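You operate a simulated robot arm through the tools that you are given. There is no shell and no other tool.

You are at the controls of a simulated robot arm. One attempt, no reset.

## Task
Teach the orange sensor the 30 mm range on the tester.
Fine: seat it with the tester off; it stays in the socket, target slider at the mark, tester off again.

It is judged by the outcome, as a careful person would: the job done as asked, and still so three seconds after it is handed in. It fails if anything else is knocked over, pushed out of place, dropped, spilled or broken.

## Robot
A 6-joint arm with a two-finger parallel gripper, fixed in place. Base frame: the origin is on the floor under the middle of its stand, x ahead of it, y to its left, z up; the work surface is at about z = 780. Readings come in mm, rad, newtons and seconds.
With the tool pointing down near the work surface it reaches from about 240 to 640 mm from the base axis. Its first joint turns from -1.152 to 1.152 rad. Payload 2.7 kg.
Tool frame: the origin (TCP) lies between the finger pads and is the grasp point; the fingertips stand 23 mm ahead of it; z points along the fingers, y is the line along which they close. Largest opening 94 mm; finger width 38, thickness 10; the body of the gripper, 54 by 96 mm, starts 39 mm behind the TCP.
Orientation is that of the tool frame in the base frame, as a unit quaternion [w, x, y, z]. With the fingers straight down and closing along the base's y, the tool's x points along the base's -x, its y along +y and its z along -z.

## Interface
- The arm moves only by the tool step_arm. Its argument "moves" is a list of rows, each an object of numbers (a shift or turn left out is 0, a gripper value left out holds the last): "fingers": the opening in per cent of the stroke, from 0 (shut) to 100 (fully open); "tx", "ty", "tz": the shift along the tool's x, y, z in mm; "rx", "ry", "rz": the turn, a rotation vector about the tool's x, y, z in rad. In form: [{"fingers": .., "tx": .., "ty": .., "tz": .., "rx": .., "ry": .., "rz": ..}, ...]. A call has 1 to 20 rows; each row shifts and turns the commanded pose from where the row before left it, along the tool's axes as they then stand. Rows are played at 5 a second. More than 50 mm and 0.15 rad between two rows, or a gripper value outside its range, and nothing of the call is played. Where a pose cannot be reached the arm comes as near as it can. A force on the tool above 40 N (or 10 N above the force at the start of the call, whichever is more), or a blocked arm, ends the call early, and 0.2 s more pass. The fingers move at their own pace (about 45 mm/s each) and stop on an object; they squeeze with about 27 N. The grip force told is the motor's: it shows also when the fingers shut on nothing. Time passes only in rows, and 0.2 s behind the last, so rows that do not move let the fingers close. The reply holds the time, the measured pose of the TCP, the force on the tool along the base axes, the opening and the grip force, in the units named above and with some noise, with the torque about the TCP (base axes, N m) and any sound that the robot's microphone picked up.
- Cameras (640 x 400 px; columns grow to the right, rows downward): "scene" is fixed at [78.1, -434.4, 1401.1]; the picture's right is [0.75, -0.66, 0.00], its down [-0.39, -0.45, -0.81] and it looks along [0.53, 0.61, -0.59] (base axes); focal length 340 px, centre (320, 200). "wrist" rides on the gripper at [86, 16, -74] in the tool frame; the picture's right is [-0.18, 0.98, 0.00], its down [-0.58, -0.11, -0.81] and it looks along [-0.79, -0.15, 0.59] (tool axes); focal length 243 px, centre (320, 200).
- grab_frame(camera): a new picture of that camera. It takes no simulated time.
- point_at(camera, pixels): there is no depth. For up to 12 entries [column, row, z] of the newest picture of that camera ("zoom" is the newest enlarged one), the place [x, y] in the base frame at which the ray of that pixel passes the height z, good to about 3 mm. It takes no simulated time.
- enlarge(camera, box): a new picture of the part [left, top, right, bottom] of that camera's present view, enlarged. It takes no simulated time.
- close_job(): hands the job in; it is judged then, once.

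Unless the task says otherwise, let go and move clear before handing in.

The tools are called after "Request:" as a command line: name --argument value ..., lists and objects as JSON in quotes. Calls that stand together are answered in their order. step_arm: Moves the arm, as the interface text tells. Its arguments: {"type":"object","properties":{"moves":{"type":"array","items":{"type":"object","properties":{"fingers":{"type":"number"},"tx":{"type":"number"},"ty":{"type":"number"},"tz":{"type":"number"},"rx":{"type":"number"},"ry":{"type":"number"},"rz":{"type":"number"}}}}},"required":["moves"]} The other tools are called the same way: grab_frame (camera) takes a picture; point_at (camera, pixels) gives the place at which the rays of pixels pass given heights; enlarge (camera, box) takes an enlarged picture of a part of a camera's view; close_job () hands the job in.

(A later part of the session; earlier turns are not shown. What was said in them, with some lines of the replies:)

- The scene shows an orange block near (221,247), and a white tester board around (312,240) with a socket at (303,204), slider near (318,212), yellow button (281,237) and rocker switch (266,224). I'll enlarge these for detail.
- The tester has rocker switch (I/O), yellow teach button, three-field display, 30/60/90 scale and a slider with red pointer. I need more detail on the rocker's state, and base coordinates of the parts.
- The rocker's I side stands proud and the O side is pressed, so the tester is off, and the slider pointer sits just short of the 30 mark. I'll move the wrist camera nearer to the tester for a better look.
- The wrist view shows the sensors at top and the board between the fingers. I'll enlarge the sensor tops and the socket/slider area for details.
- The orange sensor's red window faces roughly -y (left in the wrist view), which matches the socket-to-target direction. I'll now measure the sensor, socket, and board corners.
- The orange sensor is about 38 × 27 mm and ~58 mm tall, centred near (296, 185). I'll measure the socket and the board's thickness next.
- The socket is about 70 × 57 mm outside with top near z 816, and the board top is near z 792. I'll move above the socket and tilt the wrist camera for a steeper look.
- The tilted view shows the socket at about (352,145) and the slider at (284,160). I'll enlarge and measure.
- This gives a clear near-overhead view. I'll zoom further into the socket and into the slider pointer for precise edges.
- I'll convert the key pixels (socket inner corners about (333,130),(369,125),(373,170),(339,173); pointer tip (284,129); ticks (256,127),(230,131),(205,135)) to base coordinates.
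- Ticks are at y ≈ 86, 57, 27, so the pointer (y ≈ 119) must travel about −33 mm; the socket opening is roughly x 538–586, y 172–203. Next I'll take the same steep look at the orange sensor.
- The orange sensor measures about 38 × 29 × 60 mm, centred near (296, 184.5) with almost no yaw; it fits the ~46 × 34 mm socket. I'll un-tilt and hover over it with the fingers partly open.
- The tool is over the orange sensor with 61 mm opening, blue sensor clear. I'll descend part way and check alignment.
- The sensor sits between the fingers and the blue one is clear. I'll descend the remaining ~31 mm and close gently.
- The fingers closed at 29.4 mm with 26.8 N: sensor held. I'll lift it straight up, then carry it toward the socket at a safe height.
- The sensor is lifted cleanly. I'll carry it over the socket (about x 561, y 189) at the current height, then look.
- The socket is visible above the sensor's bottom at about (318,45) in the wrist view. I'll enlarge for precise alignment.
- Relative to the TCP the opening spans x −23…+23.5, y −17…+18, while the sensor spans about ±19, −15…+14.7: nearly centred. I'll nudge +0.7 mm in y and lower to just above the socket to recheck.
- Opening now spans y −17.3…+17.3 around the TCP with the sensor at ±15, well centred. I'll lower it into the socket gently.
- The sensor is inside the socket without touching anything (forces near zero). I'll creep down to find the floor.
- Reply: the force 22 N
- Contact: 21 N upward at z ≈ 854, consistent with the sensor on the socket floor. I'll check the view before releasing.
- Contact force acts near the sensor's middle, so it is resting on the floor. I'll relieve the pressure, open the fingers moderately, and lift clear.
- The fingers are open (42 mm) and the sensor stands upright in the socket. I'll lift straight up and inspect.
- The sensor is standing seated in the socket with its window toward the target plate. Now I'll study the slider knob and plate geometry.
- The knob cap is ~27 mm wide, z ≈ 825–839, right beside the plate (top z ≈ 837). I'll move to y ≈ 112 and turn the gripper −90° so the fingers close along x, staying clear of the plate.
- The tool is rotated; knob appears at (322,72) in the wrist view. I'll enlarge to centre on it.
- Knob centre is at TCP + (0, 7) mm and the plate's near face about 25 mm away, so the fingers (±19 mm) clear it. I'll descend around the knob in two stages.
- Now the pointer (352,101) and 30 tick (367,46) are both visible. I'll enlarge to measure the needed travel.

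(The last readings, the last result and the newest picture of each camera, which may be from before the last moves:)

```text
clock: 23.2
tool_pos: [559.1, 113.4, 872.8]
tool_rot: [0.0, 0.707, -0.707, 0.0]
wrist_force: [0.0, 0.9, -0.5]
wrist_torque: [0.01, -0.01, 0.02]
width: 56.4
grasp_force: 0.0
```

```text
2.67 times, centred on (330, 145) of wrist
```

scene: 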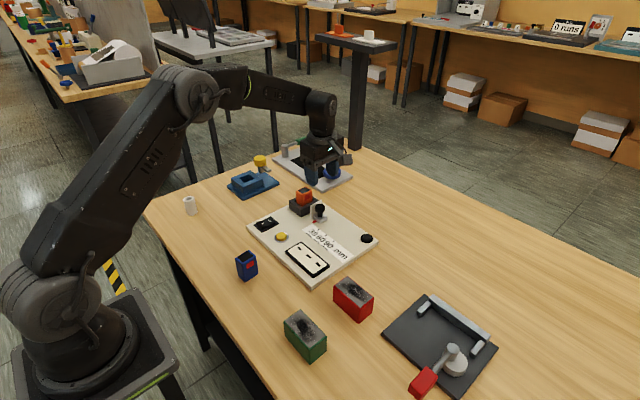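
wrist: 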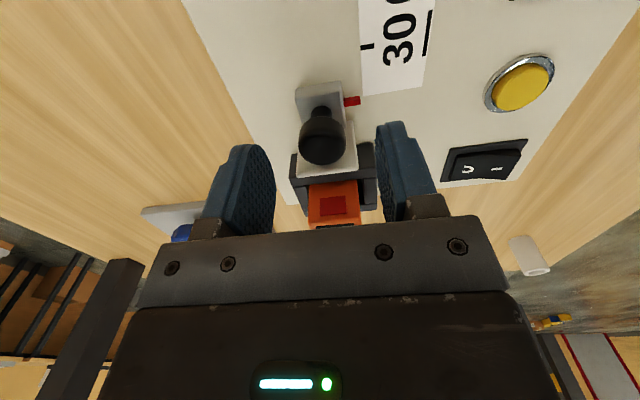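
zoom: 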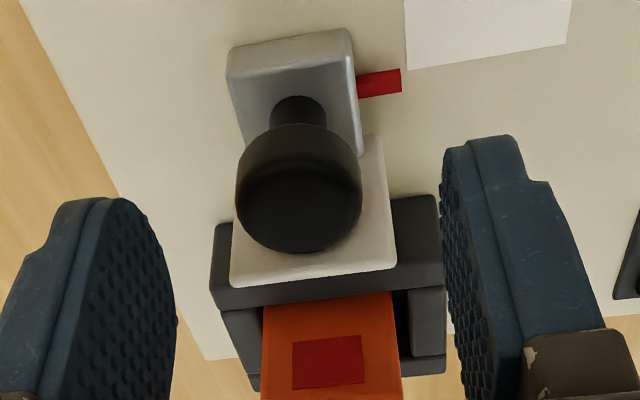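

The pointer must travel about 30 mm toward −y; the knob is centred between the fingers in x. I'll descend the remaining 34 mm and check clearance before closing.

Request:
step_arm --moves '[{"ty": -0.5, "tz": 10}, {"tz": 12}, {"tz": 12}, {}]'

Request:
enlarge --camera "scene" --box '[275, 160, 365, 235]'

Request:
grab_frame --camera "wrist"

```text
clock: 24.2
tool_pos: [559.9, 113.0, 841.0]
tool_rot: [0.0, -0.707, 0.707, 0.001]
wrist_force: [-0.1, -0.2, 0.4]
wrist_torque: [-0.02, 0.02, 0.0]
width: 56.6
grasp_force: 0.0
```

```text
5.33 times, centred on (320, 198) of scene
```

zoom: 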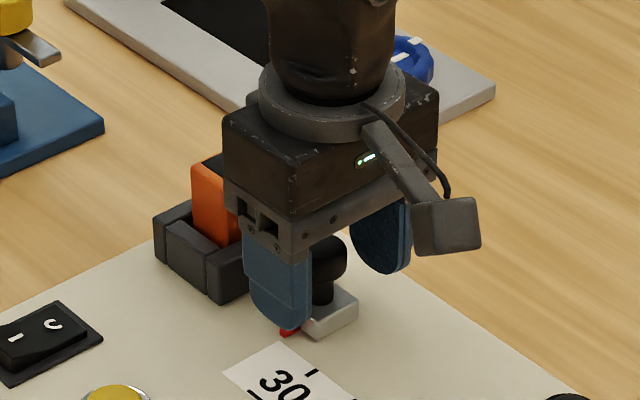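

```text
taken
```

wrist: 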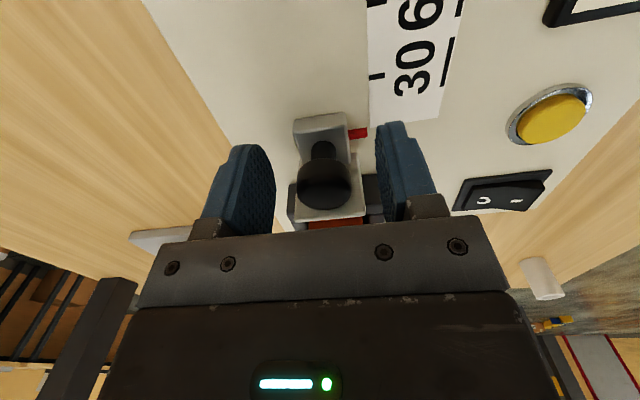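

The fingers straddle the knob with no contact. I'll close on the knob.

Request:
step_arm --moves '[{"fingers": 35}, {"fingers": 20}, {}, {}, {}]'

Request:
grab_frame --camera "wrist"

```text
clock: 25.4
tool_pos: [559.8, 112.9, 839.6]
tool_rot: [0.0, -0.706, 0.708, 0.0]
wrist_force: [-6.3, -1.4, 0.9]
wrist_torque: [0.01, -0.16, 0.01]
width: 27.6
grasp_force: 45.1
```

```text
taken
```

wrist: 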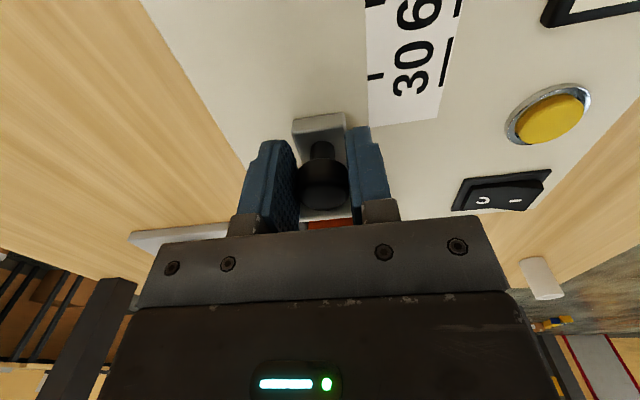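

The knob is gripped (27.6 mm). I'll slide slowly toward −y, first 10 mm, watching the forces.

Request:
step_arm --moves '[{"ty": 0.4, "tx": 1}, {"tx": 3}, {"tx": 3}, {"tx": 3}, {}]'

Request:
grab_frame --camera "wrist"

Request:
enlarge --camera "scene" --box '[275, 160, 365, 235]'

```text
clock: 26.6
tool_pos: [559.5, 103.3, 840.8]
tool_rot: [0.0, 0.708, -0.707, 0.0]
wrist_force: [-19.5, 2.1, 11.9]
wrist_torque: [0.14, 0.05, 0.28]
width: 27.5
grasp_force: 44.8
```

```text
taken
```

wrist: 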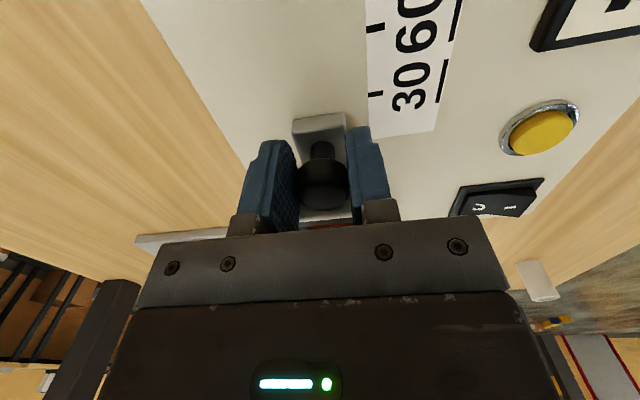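

```text
5.33 times, centred on (320, 198) of scene
```

zoom: 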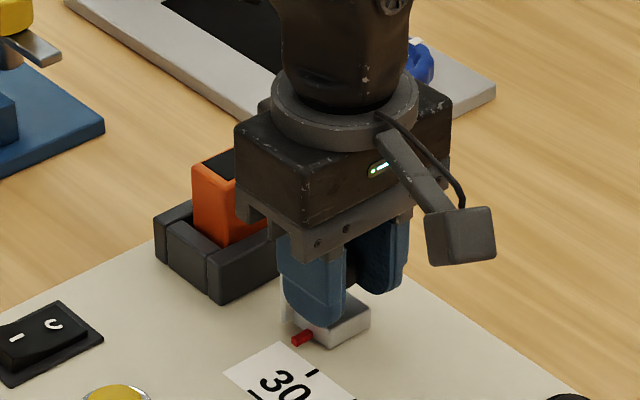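

The slider follows the grip, but a side force of −19.5 N built up in x. I'll pause to see whether it settles.

Request:
step_arm --moves '[{}, {}]'

```text
clock: 27.2
tool_pos: [560.6, 103.4, 839.6]
tool_rot: [-0.001, 0.707, -0.707, -0.001]
wrist_force: [-22.3, 1.5, 13.7]
wrist_torque: [0.53, -0.21, 0.43]
width: 27.6
grasp_force: 45.1
```

The side force persists (−22 N x, +14 N z), so I'll ease the tool slightly toward −x and up to relieve it.

Request:
step_arm --moves '[{"ty": 0.7, "tz": -0.5}, {}]'

```text
clock: 27.8
tool_pos: [559.8, 102.6, 840.5]
tool_rot: [0.0, -0.707, 0.707, 0.0]
wrist_force: [-10.0, 0.8, 5.2]
wrist_torque: [0.16, 0.33, 0.14]
width: 27.6
grasp_force: 45.2
```

That relieved it (−10 N). I'll ease a bit more and continue sliding in small increments.

Request:
step_arm --moves '[{"ty": 0.6, "tz": -0.3}, {"tx": 2.5}, {"tx": 2.5}, {}]'

```text
clock: 28.8
tool_pos: [559.6, 97.7, 838.8]
tool_rot: [0.0, -0.707, 0.707, 0.0]
wrist_force: [1.5, 1.5, -6.8]
wrist_torque: [-0.16, 0.01, 0.01]
width: 27.7
grasp_force: 45.3
```

Side force is gone now. Continuing the slide by another 10 mm.

Request:
step_arm --moves '[{"tx": 2.5, "tz": 0.3}, {"tx": 2.5}, {"tx": 2.5}, {"tx": 2.5}, {}]'

Request:
enlarge --camera "scene" --box '[290, 180, 370, 245]'

Request:
grab_frame --camera "wrist"

```text
clock: 30.0
tool_pos: [561.2, 88.1, 839.8]
tool_rot: [0.0, -0.707, 0.707, -0.001]
wrist_force: [10.0, 1.1, -10.0]
wrist_torque: [-0.22, 0.24, -0.07]
width: 27.6
grasp_force: 45.0
```

```text
6.15 times, centred on (330, 212) of scene
```

zoom: 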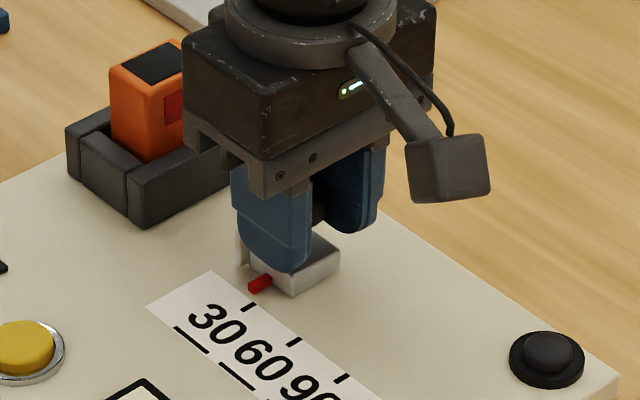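

```text
taken
```

wrist: 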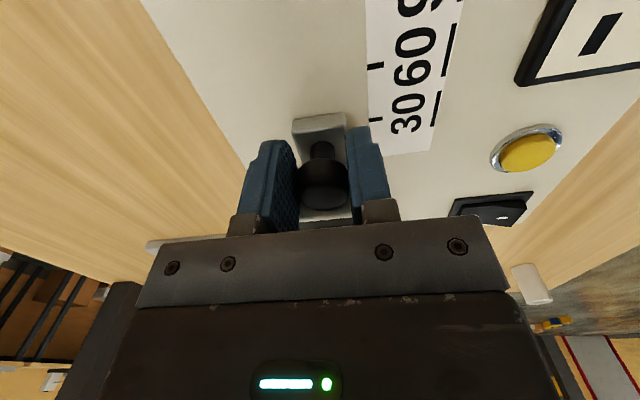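

Only about 3–5 mm remain. I'll relieve the small side load, move 4 mm more, then release and look from above to fine-tune.

Request:
step_arm --moves '[{"ty": -0.5, "tz": 0.4}, {"tx": 2}, {"tx": 2}, {}]'

Request:
enlarge --camera "scene" --box '[310, 205, 350, 235]'

```text
clock: 31.0
tool_pos: [559.8, 82.8, 839.6]
tool_rot: [0.001, -0.707, 0.708, -0.001]
wrist_force: [2.2, 2.9, 4.0]
wrist_torque: [0.02, 0.51, 0.04]
width: 27.5
grasp_force: 45.0
```

```text
13.33 times, centred on (330, 220) of scene
```

zoom: 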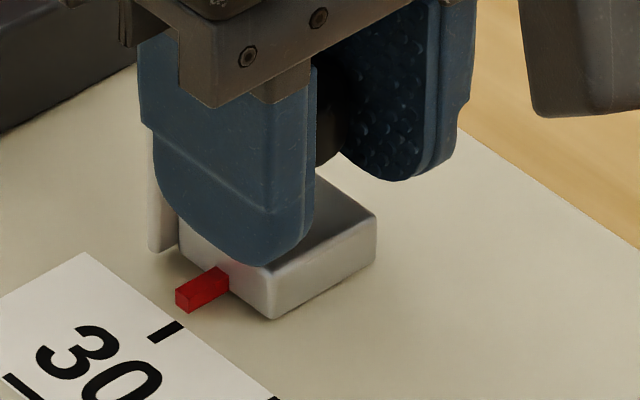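

The pointer tip (183,308 in the zoom) still looks slightly short of the tick's line. I'll open, rise, and place the camera directly over the pointer's y to measure without parallax.

Request:
step_arm --moves '[{"fingers": 45}, {"fingers": 60}, {}, {"tz": -20}, {"tz": -30}, {"tz": -30}, {"tz": -30}, {"tx": -27, "ty": 8}, {"tx": -27, "ty": 7}, {"ry": 0.14}, {"ry": 0.14}, {"ry": 0.14}, {}, {}]'

Request:
grab_frame --camera "wrist"

Request:
enlarge --camera "scene" --box '[300, 195, 360, 240]'

```text
clock: 34.0
tool_pos: [545.8, 138.3, 950.3]
tool_rot: [0.147, 0.692, -0.691, 0.148]
wrist_force: [0.5, -0.2, 0.1]
wrist_torque: [0.01, 0.0, -0.02]
width: 56.3
grasp_force: 0.0
```

```text
taken
```

wrist: 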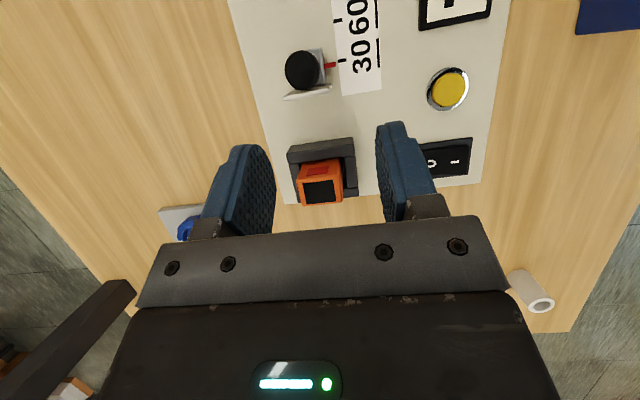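

```text
8.89 times, centred on (330, 218) of scene
```

zoom: 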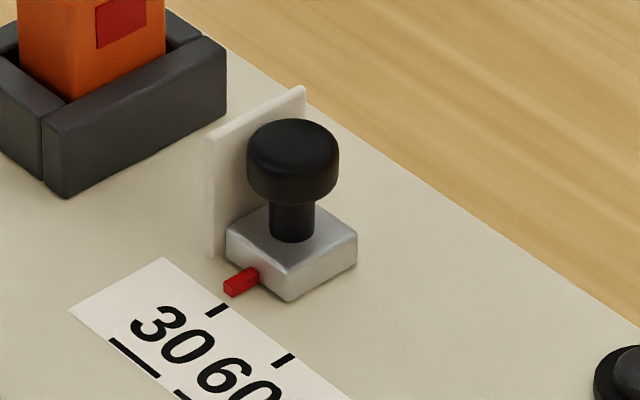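

Request:
enlarge --camera "wrist" --box '[270, 10, 390, 110]'

Request:
enlarge --camera "wrist" --box '[310, 40, 370, 90]'

```text
4.00 times, centred on (330, 60) of wrist
```

zoom: 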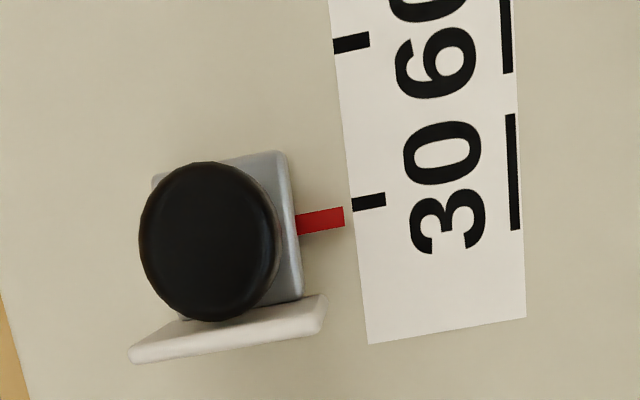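

```text
8.00 times, centred on (340, 65) of wrist
```

zoom: 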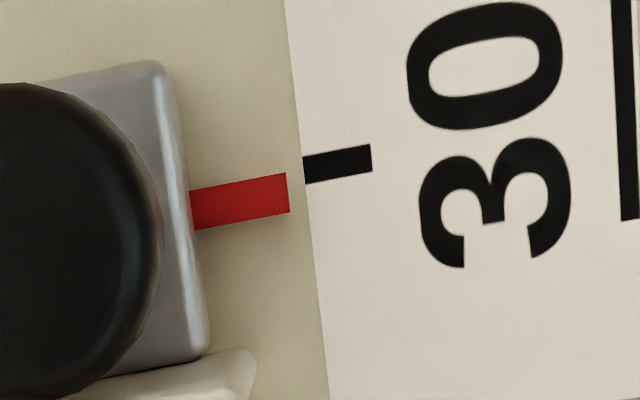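

From directly above, the pointer line falls about 20 px (≈1.9 mm) short of the 30 tick. I'll retrace to the same grip pose, close, and slide 1.9 mm more.

Request:
step_arm --moves '[{"ry": -0.14}, {"ry": -0.14}, {"ry": -0.14}, {"tx": 27, "ty": -7}, {"tx": 27, "ty": -8}, {}, {"tz": 30}, {"tz": 30}, {"tz": 20}, {}]'

Request:
grab_frame --camera "wrist"

```text
clock: 36.2
tool_pos: [560.7, 84.9, 869.9]
tool_rot: [0.0, -0.707, 0.707, 0.0]
wrist_force: [1.0, -0.6, -0.6]
wrist_torque: [0.04, 0.01, 0.0]
width: 56.1
grasp_force: 0.0
```

```text
taken
```

wrist: 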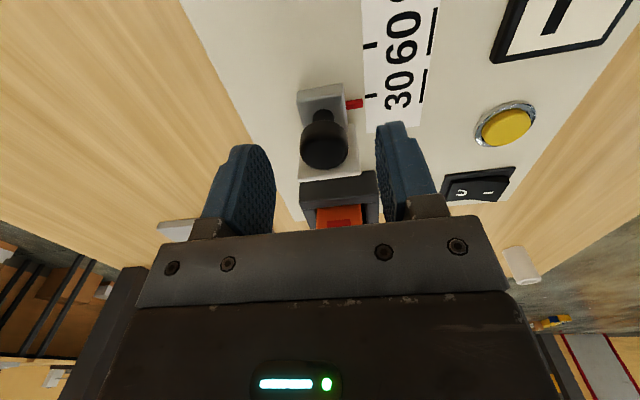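

Still centred on the knob. I'll descend, close, slide 1.9 mm, and read forces.

Request:
step_arm --moves '[{"tz": 15}, {"tz": 15}, {}, {"fingers": 35}, {"fingers": 20}, {}, {}, {}, {"tx": 1}, {"tx": 0.9}, {}, {}]'

Request:
enlarge --camera "scene" --box '[310, 205, 350, 235]'

```text
clock: 38.8
tool_pos: [559.4, 83.0, 839.9]
tool_rot: [0.0, -0.707, 0.707, 0.0]
wrist_force: [-9.1, 2.6, -0.7]
wrist_torque: [-0.06, -0.2, 0.22]
width: 27.7
grasp_force: 44.7
```

```text
13.33 times, centred on (330, 220) of scene
```

zoom: 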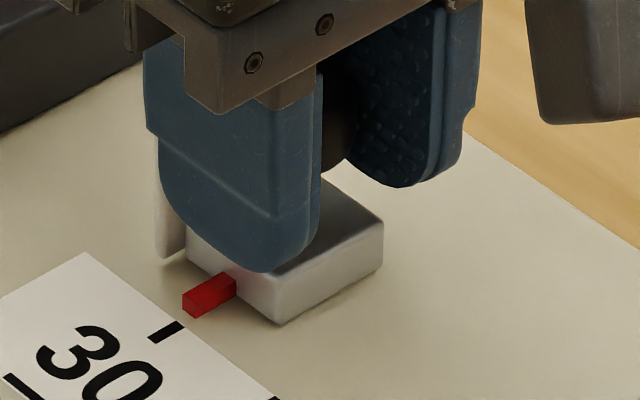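

The pointer advanced ~2 mm. I'll release, rise, and re-check from directly above.

Request:
step_arm --moves '[{"fingers": 45}, {"fingers": 60}, {}, {"tz": -20}, {"tz": -30}, {"tz": -30}, {"tz": -30}, {"tx": -27, "ty": 8}, {"tx": -27, "ty": 7}, {"ry": 0.14}, {"ry": 0.14}, {"ry": 0.14}, {}, {}]'

Request:
enlarge --camera "wrist" --box '[310, 40, 370, 90]'

Request:
grab_frame --camera "wrist"

```text
clock: 41.8
tool_pos: [544.1, 134.0, 949.0]
tool_rot: [-0.148, -0.691, 0.692, -0.147]
wrist_force: [0.3, 1.1, 0.0]
wrist_torque: [-0.01, -0.03, 0.01]
width: 56.3
grasp_force: 0.1
```

```text
8.00 times, centred on (340, 65) of wrist
```

zoom: 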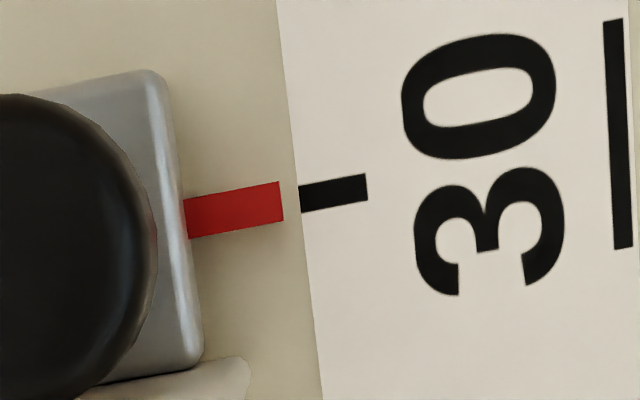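

```text
taken
```

wrist: 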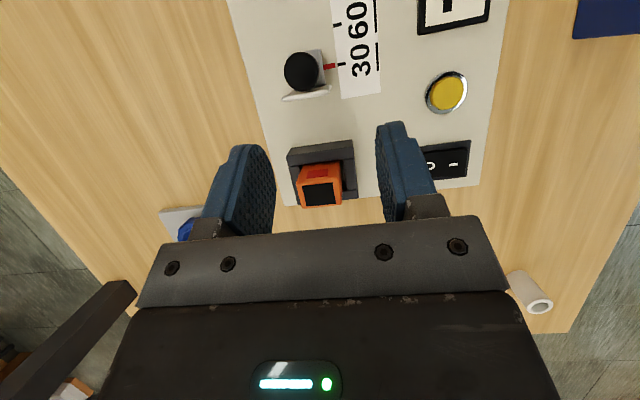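

The pointer is aligned with the 30 tick within ~0.2 mm, and the sensor remains seated. Next I'll move over the rocker switch with fingers closing, to locate its I end.

Request:
step_arm --moves '[{"ry": -0.14, "fingers": 0}, {"ry": -0.14}, {"ry": -0.14}, {"ty": 38.3, "tx": -15, "tz": 5}, {"ty": 38.3, "tx": -15, "tz": 5}, {"ty": 38.3, "tx": -15, "tz": 5}, {}, {}]'

Request:
grab_frame --camera "wrist"

Request:
enlarge --camera "scene" --box '[230, 180, 390, 290]'

```text
clock: 43.6
tool_pos: [428.9, 179.0, 937.6]
tool_rot: [0.0, -0.707, 0.708, 0.0]
wrist_force: [0.5, -0.3, 0.9]
wrist_torque: [0.04, -0.01, -0.01]
width: 0.3
grasp_force: 27.4
```

```text
taken
```

wrist: 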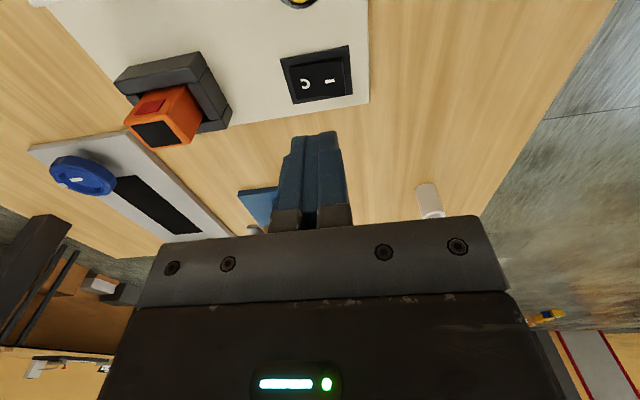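

```text
3.64 times, centred on (310, 235) of scene
```

zoom: 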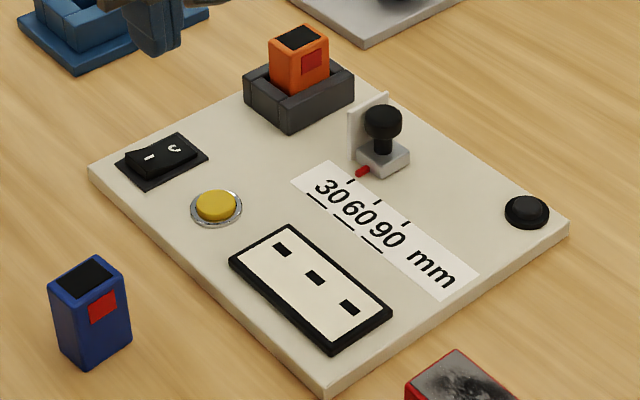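

Request:
enlarge --camera "wrist" --box '[265, 30, 375, 115]'

Request:
enlarge --camera "wrist" --box '[260, 0, 380, 180]'

```text
4.71 times, centred on (320, 72) of wrist
```

zoom: 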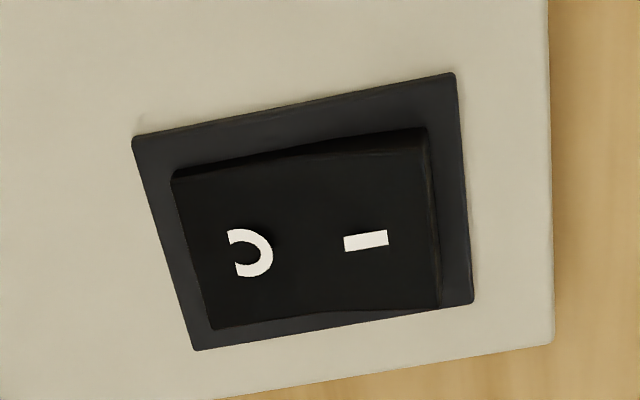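

```text
2.22 times, centred on (320, 90) of wrist
```

zoom: 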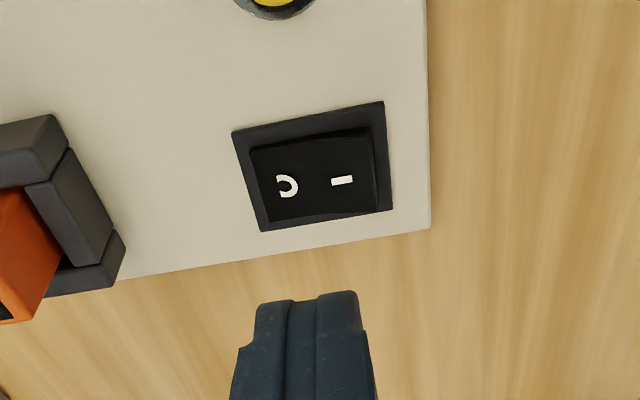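

The rocker frame spans TCP-relative x −23…+35, y 0…42, with I at about x −4 and O at +18. I'll position over the I half (offset −8, +21) and descend to just above it.

Request:
step_arm --moves '[{"ty": 8, "tx": -21.4}, {"tz": 30}, {"tz": 30}, {"tz": 25}, {}]'

Request:
enlarge --camera "scene" --box '[225, 170, 315, 245]'

Request:
grab_frame --camera "wrist"

```text
clock: 44.8
tool_pos: [422.9, 201.6, 850.8]
tool_rot: [0.0, 0.707, -0.707, 0.0]
wrist_force: [-0.6, 1.0, -0.2]
wrist_torque: [0.02, 0.0, 0.0]
width: 0.0
grasp_force: 26.6
```

```text
5.33 times, centred on (270, 208) of scene
```

zoom: 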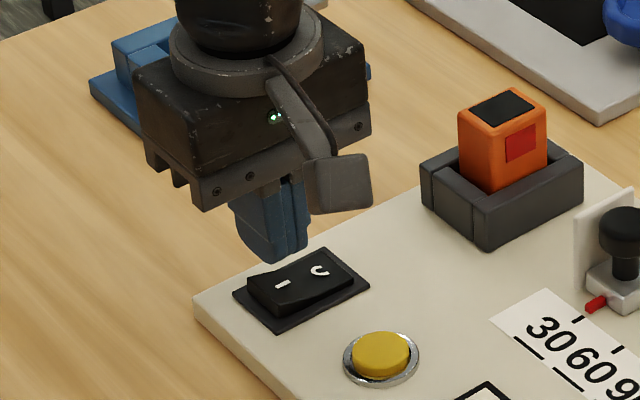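

```text
taken
```

wrist: 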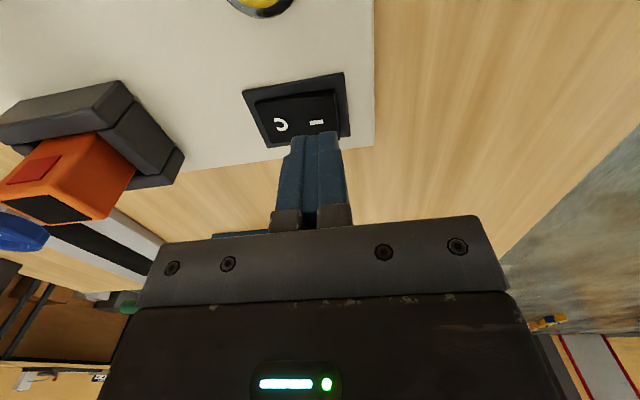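

The point under the fingertips projects to about (320,125), right beside the "I" mark. I'll descend to near contact and then press in small steps, listening for the click.

Request:
step_arm --moves '[{"tz": 8}, {"tz": 6}, {"tz": 2}, {"tz": 2}, {}]'

```text
clock: 46.0
tool_pos: [422.3, 202.2, 833.5]
tool_rot: [0.0, 0.708, -0.707, 0.0]
wrist_force: [-0.3, 0.9, 0.4]
wrist_torque: [-0.02, -0.03, 0.0]
width: 0.0
grasp_force: 27.2
```

Request:
step_arm --moves '[{"tz": 1.5}, {"tz": 1.5}, {"tz": 1.5}, {}]'

Request:
enlarge --camera "scene" --box '[245, 195, 305, 245]'

```text
clock: 47.0
tool_pos: [421.5, 201.7, 827.5]
tool_rot: [-0.001, -0.707, 0.708, 0.0]
wrist_force: [0.0, -0.1, -0.7]
wrist_torque: [-0.01, -0.01, 0.0]
width: 0.0
grasp_force: 26.6
```

```text
8.00 times, centred on (275, 220) of scene
```

zoom: 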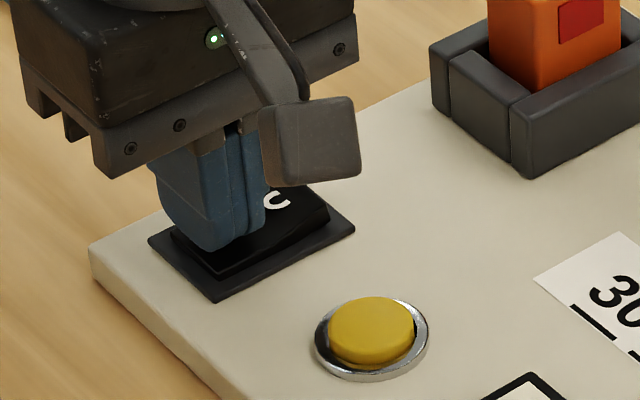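

No contact yet (fingertips ~z 804). Continue pressing down in small steps.

Request:
step_arm --moves '[{"tz": 1.5}, {"tz": 1.5}, {}]'

Request:
enlarge --camera "scene" --box '[245, 195, 305, 245]'

```text
clock: 47.8
tool_pos: [422.1, 202.4, 827.8]
tool_rot: [0.0, -0.707, 0.707, 0.0]
wrist_force: [-6.1, -2.7, 9.8]
wrist_torque: [-0.08, 0.05, -0.02]
width: 0.1
grasp_force: 27.4
stopped in row 3: the force on the tool passed its limit at 42 N (the readings are from after the stop); the commanded pose is now the measured one
```

```text
8.00 times, centred on (275, 220) of scene
```

zoom: 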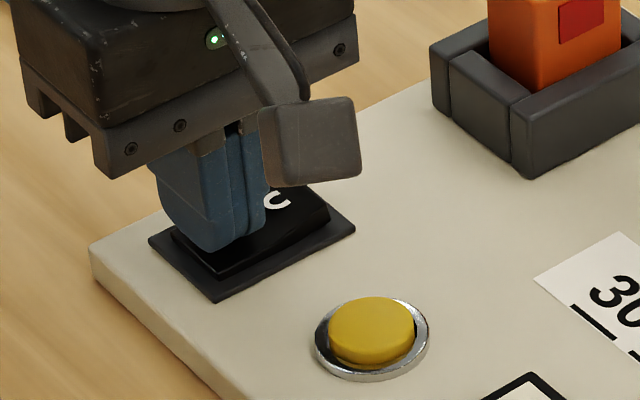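

The force limit was hit at the bottom; the rocker may already have toggled. I'll lift a little and inspect the rocker and display.

Request:
step_arm --moves '[{"tz": -10}, {"tz": -25}, {"tz": -30}, {}]'

Request:
enlarge --camera "scene" --box '[245, 195, 305, 245]'

Request:
enlarge --camera "scene" --box '[230, 180, 390, 290]'

```text
clock: 48.8
tool_pos: [421.4, 201.4, 892.0]
tool_rot: [0.0, -0.707, 0.707, 0.0]
wrist_force: [-1.0, 0.1, 0.0]
wrist_torque: [0.0, 0.03, -0.03]
width: 0.2
grasp_force: 26.8
```

```text
8.00 times, centred on (275, 220) of scene
```

zoom: 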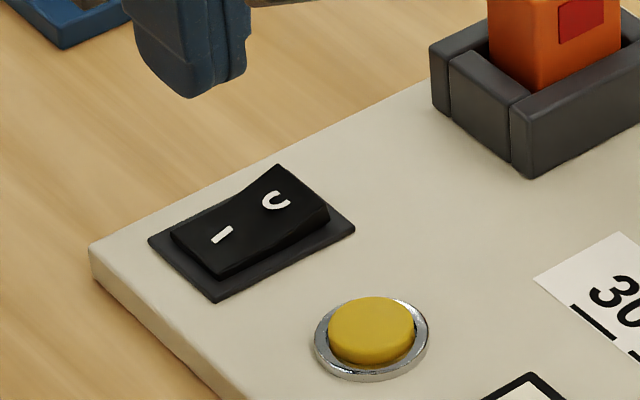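

```text
3.64 times, centred on (310, 235) of scene
```

zoom: 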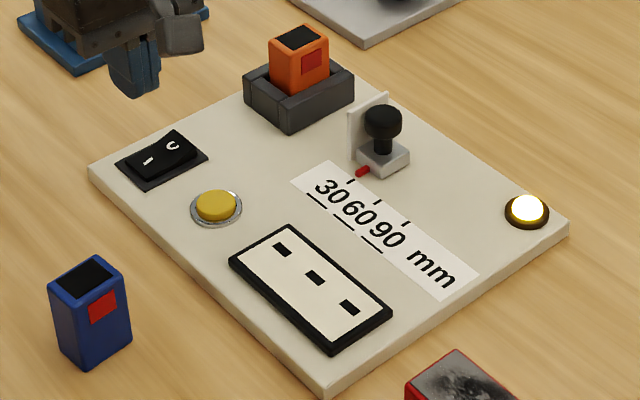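

The rocker now has I down and the lamp at the far corner (527,210 in zoom) is lit: tester on. Before pressing teach, I'll look closely at the panel with three marks and the lamp.

Request:
enlarge --camera "scene" --box '[280, 235, 335, 280]'

Request:
enlarge --camera "scene" --box '[350, 220, 385, 250]'

Request:
grab_frame --camera "scene"

```text
8.89 times, centred on (308, 258) of scene
```

zoom: 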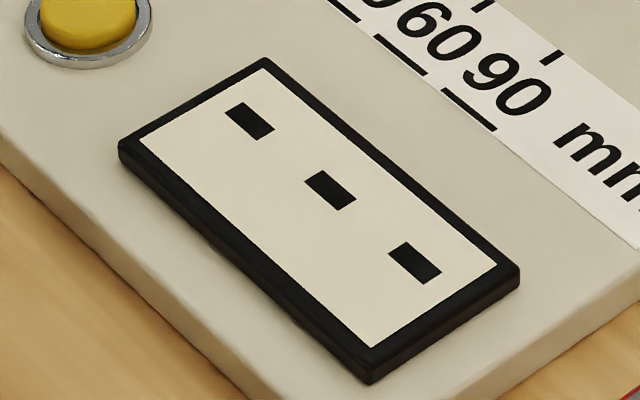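

```text
13.33 times, centred on (368, 235) of scene
```

zoom: 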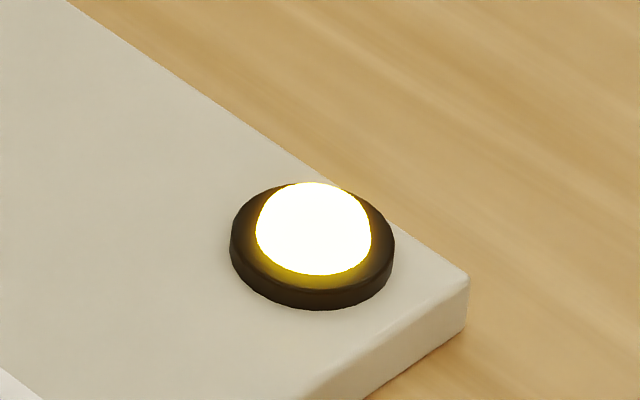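

```text
taken
```

scene: 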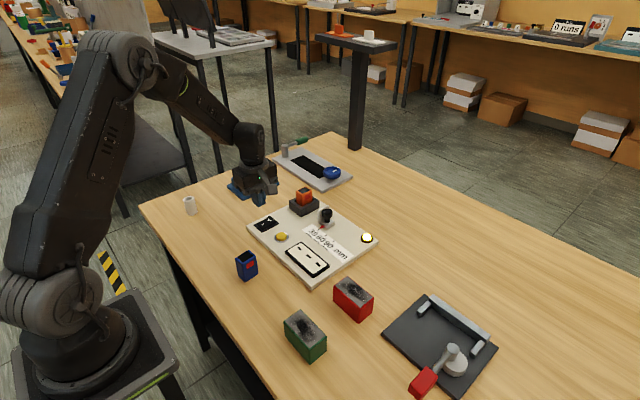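

The three-mark panel is a display reading "- - -" and the lamp glows amber. I'll move over the yellow teach button (about x 434, y 128).

Request:
step_arm --moves '[{"ty": -6.3, "tx": 36.7}, {"ty": -6.3, "tx": 36.7}, {}, {}]'

Request:
grab_frame --camera "wrist"

Request:
point_at --camera "scene" --pixels '[[281, 236.5, 803], [281, 236.5, 803], [281, 236.5, 803], [281, 236.5, 803]]'

```text
clock: 49.8
tool_pos: [434.6, 126.6, 891.8]
tool_rot: [0.0, -0.707, 0.707, 0.0]
wrist_force: [-0.5, 0.7, 0.2]
wrist_torque: [-0.02, -0.02, 0.03]
width: 0.1
grasp_force: 26.4
```

```text
taken
```

wrist: 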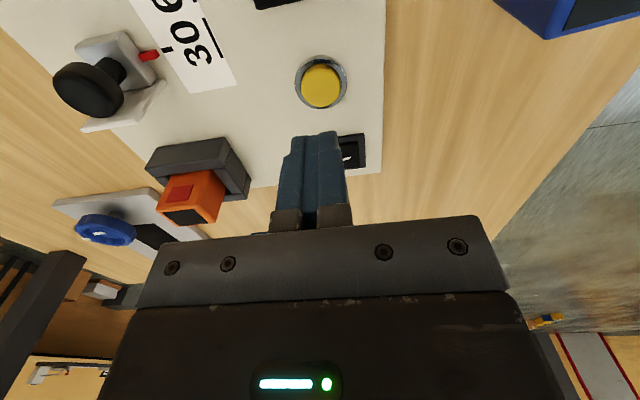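

```text
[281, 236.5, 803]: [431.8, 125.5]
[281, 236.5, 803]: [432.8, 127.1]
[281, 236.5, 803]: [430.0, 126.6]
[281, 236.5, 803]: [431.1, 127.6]
```

The button centre is at TCP + (0, 1.6) mm. I'll nudge and descend to just above it.

Request:
step_arm --moves '[{"tx": -1.6, "tz": 20}, {"tz": 20}, {"tz": 14}, {"tz": 4}, {}]'

Request:
enlarge --camera "scene" --box '[245, 200, 320, 260]'

```text
clock: 51.0
tool_pos: [435.3, 129.2, 833.4]
tool_rot: [0.0, -0.707, 0.707, 0.0]
wrist_force: [0.6, 0.3, -1.3]
wrist_torque: [0.0, 0.03, -0.04]
width: 0.0
grasp_force: 27.2
```

```text
6.67 times, centred on (282, 230) of scene
```

zoom: 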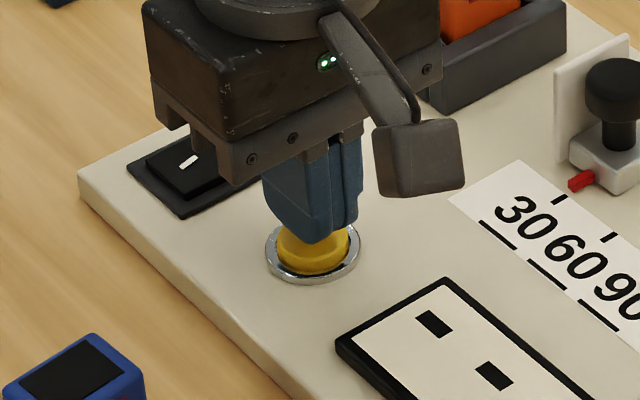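

The fingertips hover just above the button. I'll press down in small steps watching force, sound, and the display.

Request:
step_arm --moves '[{"tz": 1.5}, {"tz": 1.5}, {"tz": 1.5}, {}]'

Request:
enlarge --camera "scene" --box '[260, 210, 385, 290]'

```text
clock: 52.0
tool_pos: [434.5, 130.0, 828.5]
tool_rot: [0.0, 0.707, -0.707, 0.001]
wrist_force: [0.5, 0.6, 0.1]
wrist_torque: [0.0, 0.03, 0.01]
width: 0.1
grasp_force: 27.4
```

```text
5.00 times, centred on (322, 250) of scene
```

zoom: 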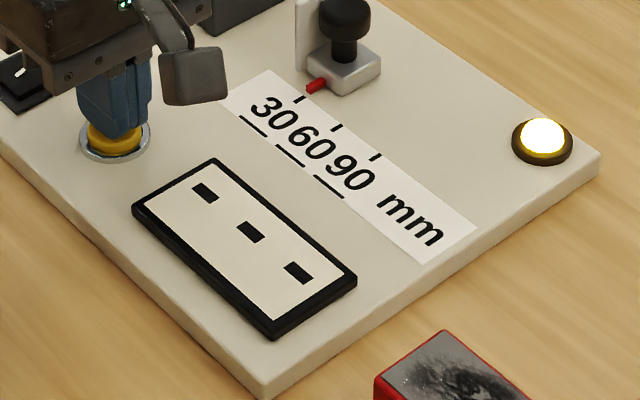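

Request:
step_arm --moves '[{"tz": 1.2}, {"tz": 1.2}, {}]'

Request:
enlarge --camera "scene" --box '[260, 210, 385, 290]'

```text
clock: 52.8
tool_pos: [435.7, 130.5, 826.4]
tool_rot: [0.0, -0.706, 0.708, 0.0]
wrist_force: [0.4, 0.2, -0.2]
wrist_torque: [0.01, 0.02, -0.02]
width: 0.2
grasp_force: 27.3
```

```text
5.00 times, centred on (322, 250) of scene
```

zoom: 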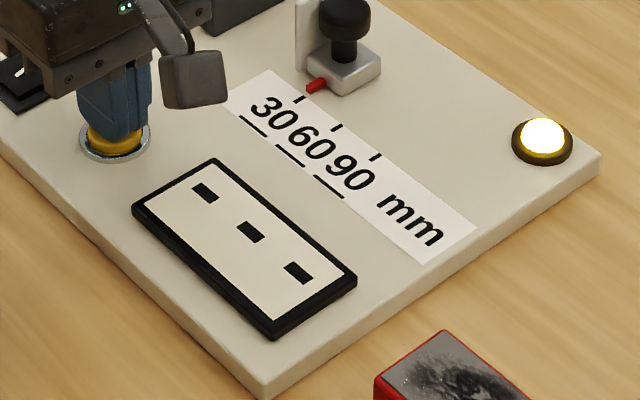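

Still no contact at z ≈ 826.4. Continue down in ~1 mm steps.

Request:
step_arm --moves '[{"tz": 1.2}, {"tz": 1.2}, {}]'

Request:
enlarge --camera "scene" --box '[260, 210, 385, 290]'

```text
clock: 53.6
tool_pos: [435.1, 131.5, 824.7]
tool_rot: [0.0, 0.708, -0.707, 0.001]
wrist_force: [-0.2, -0.4, 3.0]
wrist_torque: [-0.04, -0.03, -0.01]
width: 0.2
grasp_force: 27.3
heard: click
```

```text
5.00 times, centred on (322, 250) of scene
```

zoom: 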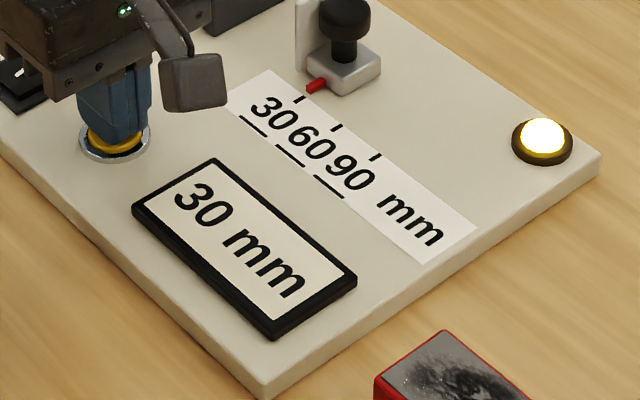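

A click was heard and the display now reads "30 mm": taught. I'll lift off the button and check it stays.

Request:
step_arm --moves '[{"tz": -5}, {"tz": -20}, {"tz": -25}, {"tz": -20}, {}]'

Request:
enlarge --camera "scene" --box '[230, 180, 390, 290]'

```text
clock: 54.8
tool_pos: [436.7, 130.3, 895.1]
tool_rot: [0.0, 0.707, -0.707, 0.0]
wrist_force: [0.0, -0.9, 1.1]
wrist_torque: [0.0, -0.01, 0.01]
width: 0.0
grasp_force: 26.5
```

```text
3.64 times, centred on (310, 235) of scene
```

zoom: 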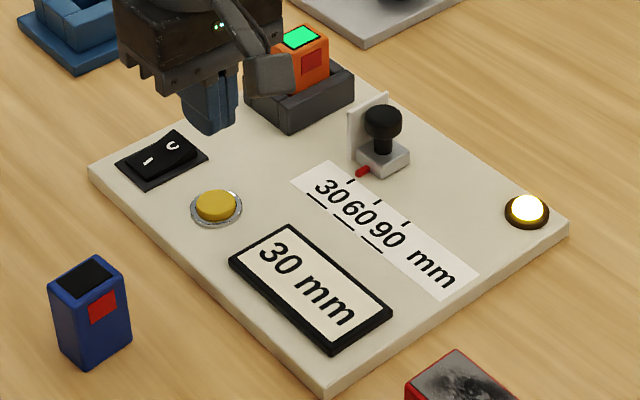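

The sensor's top now glows green and the display holds "30 mm". Now I'll move over the O half of the rocker (about x 448, y 201) to switch off.

Request:
step_arm --moves '[{"ty": -7, "tx": -35.7}, {"ty": -7, "tx": -35.7}, {}, {"tz": 20}, {"tz": 15}, {}]'

Request:
grab_frame --camera "wrist"

Request:
enlarge --camera "scene" --box '[235, 175, 325, 245]'

```text
clock: 56.2
tool_pos: [448.7, 203.5, 861.0]
tool_rot: [0.0, 0.707, -0.707, 0.0]
wrist_force: [-0.4, -0.2, 0.0]
wrist_torque: [0.0, 0.01, 0.03]
width: 0.0
grasp_force: 27.5
```

```text
taken
```

wrist: 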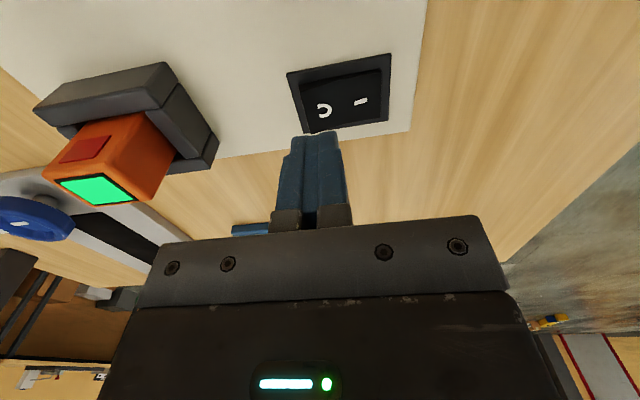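

```text
5.71 times, centred on (280, 210) of scene
```

zoom: 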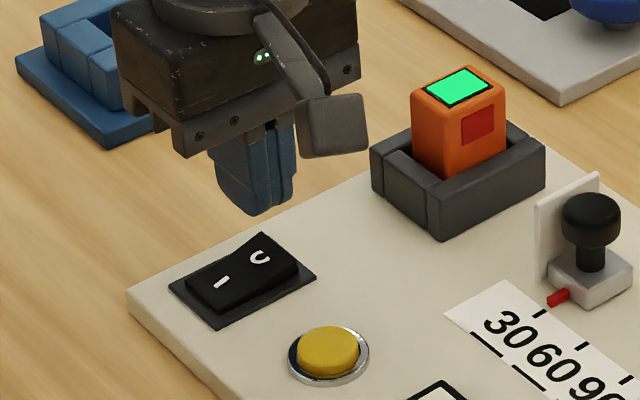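

The point below the fingertips projects to about (320,114), next to the "O" mark (323,110). I'll descend and press in small steps.

Request:
step_arm --moves '[{"tz": 12}, {"tz": 10}, {"tz": 5}, {"tz": 2}, {}]'

Request:
enlarge --camera "scene" --box '[245, 195, 305, 245]'

```text
clock: 57.4
tool_pos: [450.5, 201.4, 829.2]
tool_rot: [0.001, -0.706, 0.708, 0.0]
wrist_force: [0.2, -1.6, 1.2]
wrist_torque: [-0.05, 0.01, -0.01]
width: 0.0
grasp_force: 27.0
```

```text
8.00 times, centred on (275, 220) of scene
```

zoom: 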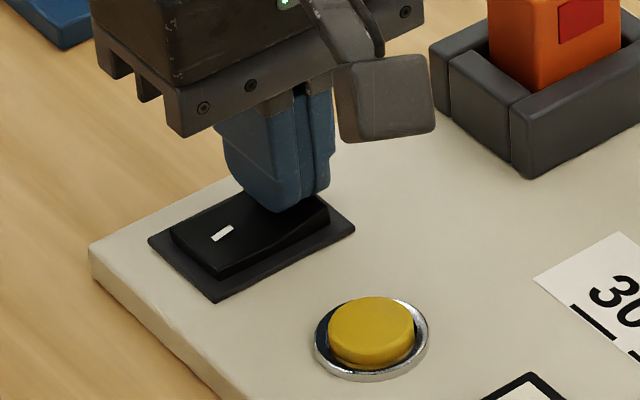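

Request:
step_arm --moves '[{"tz": 1.2}, {"tz": 1.2}, {}]'

Request:
enlarge --camera "scene" --box '[230, 180, 390, 290]'

```text
clock: 58.2
tool_pos: [450.0, 202.6, 827.5]
tool_rot: [0.0, 0.707, -0.707, 0.001]
wrist_force: [1.0, 0.1, -0.4]
wrist_torque: [0.01, 0.01, -0.03]
width: 0.1
grasp_force: 26.9
```

```text
3.64 times, centred on (310, 235) of scene
```

zoom: 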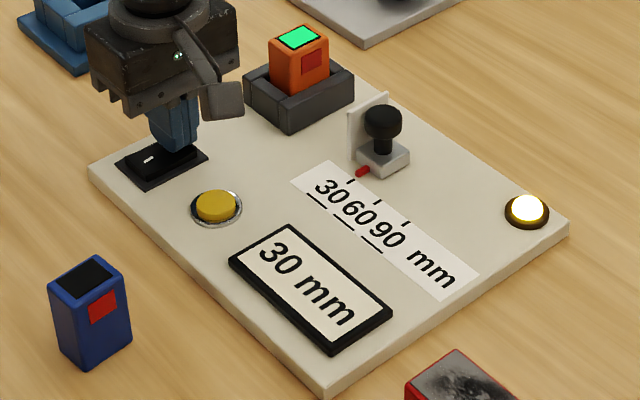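

Lamp still on, no contact force yet. Continue pressing in small steps.

Request:
step_arm --moves '[{"tz": 1}, {"tz": 1}, {}]'

Request:
enlarge --camera "scene" --box '[230, 180, 390, 290]'

```text
clock: 59.0
tool_pos: [448.5, 201.8, 826.3]
tool_rot: [0.0, 0.707, -0.707, 0.0]
wrist_force: [-10.9, -4.8, 21.7]
wrist_torque: [-0.1, 0.46, -0.03]
width: 0.0
grasp_force: 27.6
```

```text
3.64 times, centred on (310, 235) of scene
```

zoom: 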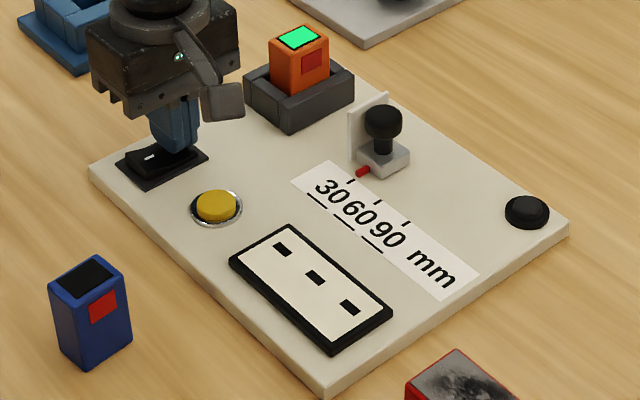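

The lamp is off, display shows "- - -", and the sensor stays green (taught). I'll lift clear and verify everything.

Request:
step_arm --moves '[{"tz": -10}, {"tz": -25}, {"tz": -35}, {"tz": -40}, {}, {}]'

Request:
enlarge --camera "scene" --box '[230, 180, 390, 290]'

Request:
enlarge --camera "scene" --box '[245, 200, 300, 245]'

Request:
enlarge --camera "scene" --box '[285, 180, 345, 230]'

```text
clock: 60.4
tool_pos: [448.2, 201.9, 937.5]
tool_rot: [-0.001, 0.708, -0.707, 0.0]
wrist_force: [-0.9, -0.5, 0.8]
wrist_torque: [0.0, 0.01, 0.0]
width: 0.1
grasp_force: 26.8
```

```text
3.64 times, centred on (310, 235) of scene
```

zoom: 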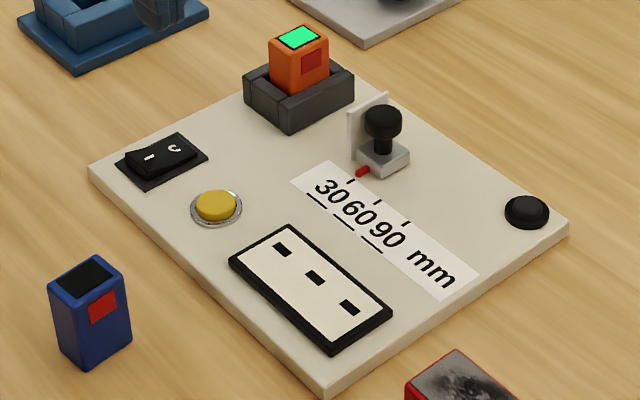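

```text
8.89 times, centred on (272, 222) of scene
```

zoom: 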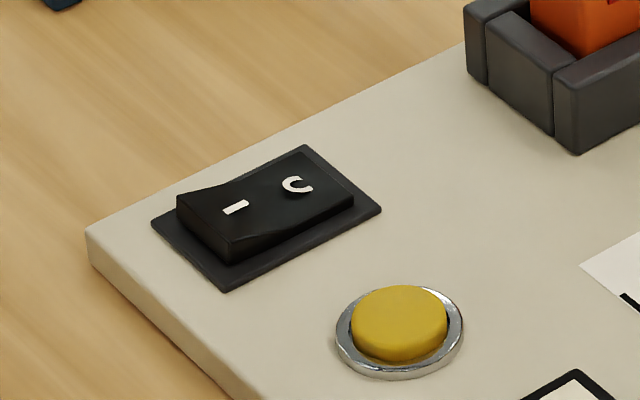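

```text
8.00 times, centred on (315, 205) of scene
```

zoom: 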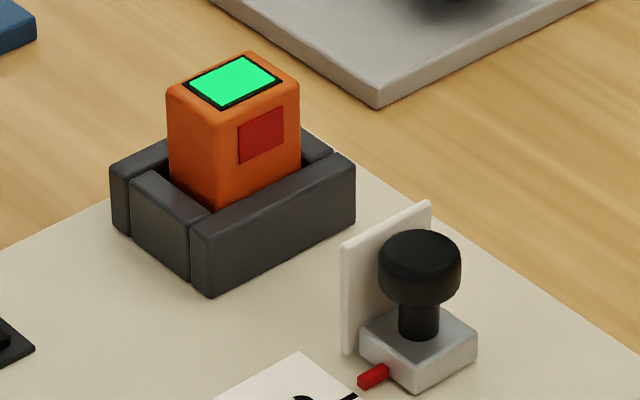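

Rocker is back on O, lamp off, sensor green and seated, slider on the 30 mark. I'll raise the arm clear and take one last overall picture.

Request:
step_arm --moves '[{"tz": -40}, {"tz": -40}, {"tz": -40, "fingers": 30}, {}, {}, {}]'

Request:
grab_frame --camera "scene"

Request:
enlarge --camera "scene" --box '[230, 180, 390, 290]'

```text
clock: 61.8
tool_pos: [447.8, 201.0, 1055.8]
tool_rot: [0.0, 0.707, -0.707, 0.0]
wrist_force: [0.5, -0.6, 0.8]
wrist_torque: [0.0, 0.02, -0.02]
width: 28.1
grasp_force: 0.1
```

```text
taken
```

scene: 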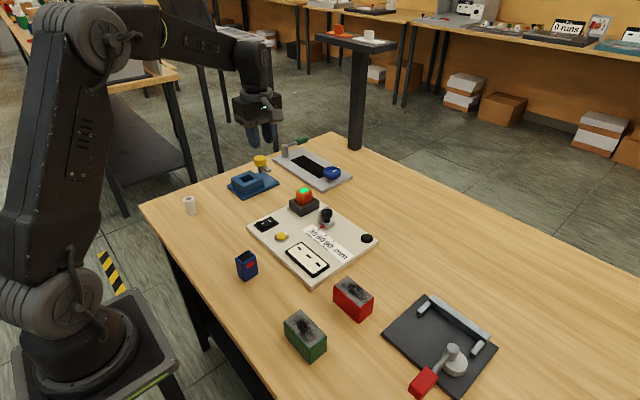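

```text
3.64 times, centred on (310, 235) of scene
```

zoom: 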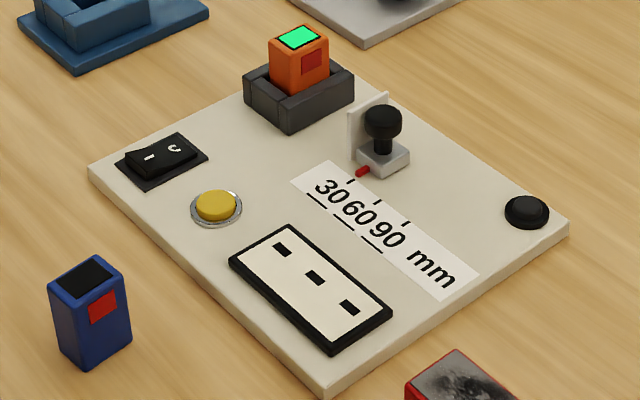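

The final pictures show the sensor seated and green at (303,197), the pointer at the 30 mark, and the rocker on O with the lamp and display off. Every other item is where it started and the arm is clear, so I'm handing the job in.

Request:
close_job

```text
The job is handed in.
```

The orange sensor has been taught the 30 mm range, and the job is handed in; I have not seen the judge's result.

- **Sensor:** I seated it in the tester's socket while the tester was off. It is still there, and its top has shown green since the teach.
- **Target slider:** the pointer lines up with the 30 mark to within about 0.2 mm, checked from directly above.
- **Teaching:** with the tester on, I pressed the yellow button once. It clicked and the display read "30 mm".
- **Tester:** it is off again, with the rocker on O, the lamp dark and the display back to "- - -".

Switching the tester on briefly hit the 40 N force limit, which stopped the arm. The switch worked normally afterwards. In the last picture nothing else on the bench looked moved or knocked over, and the arm was clear.
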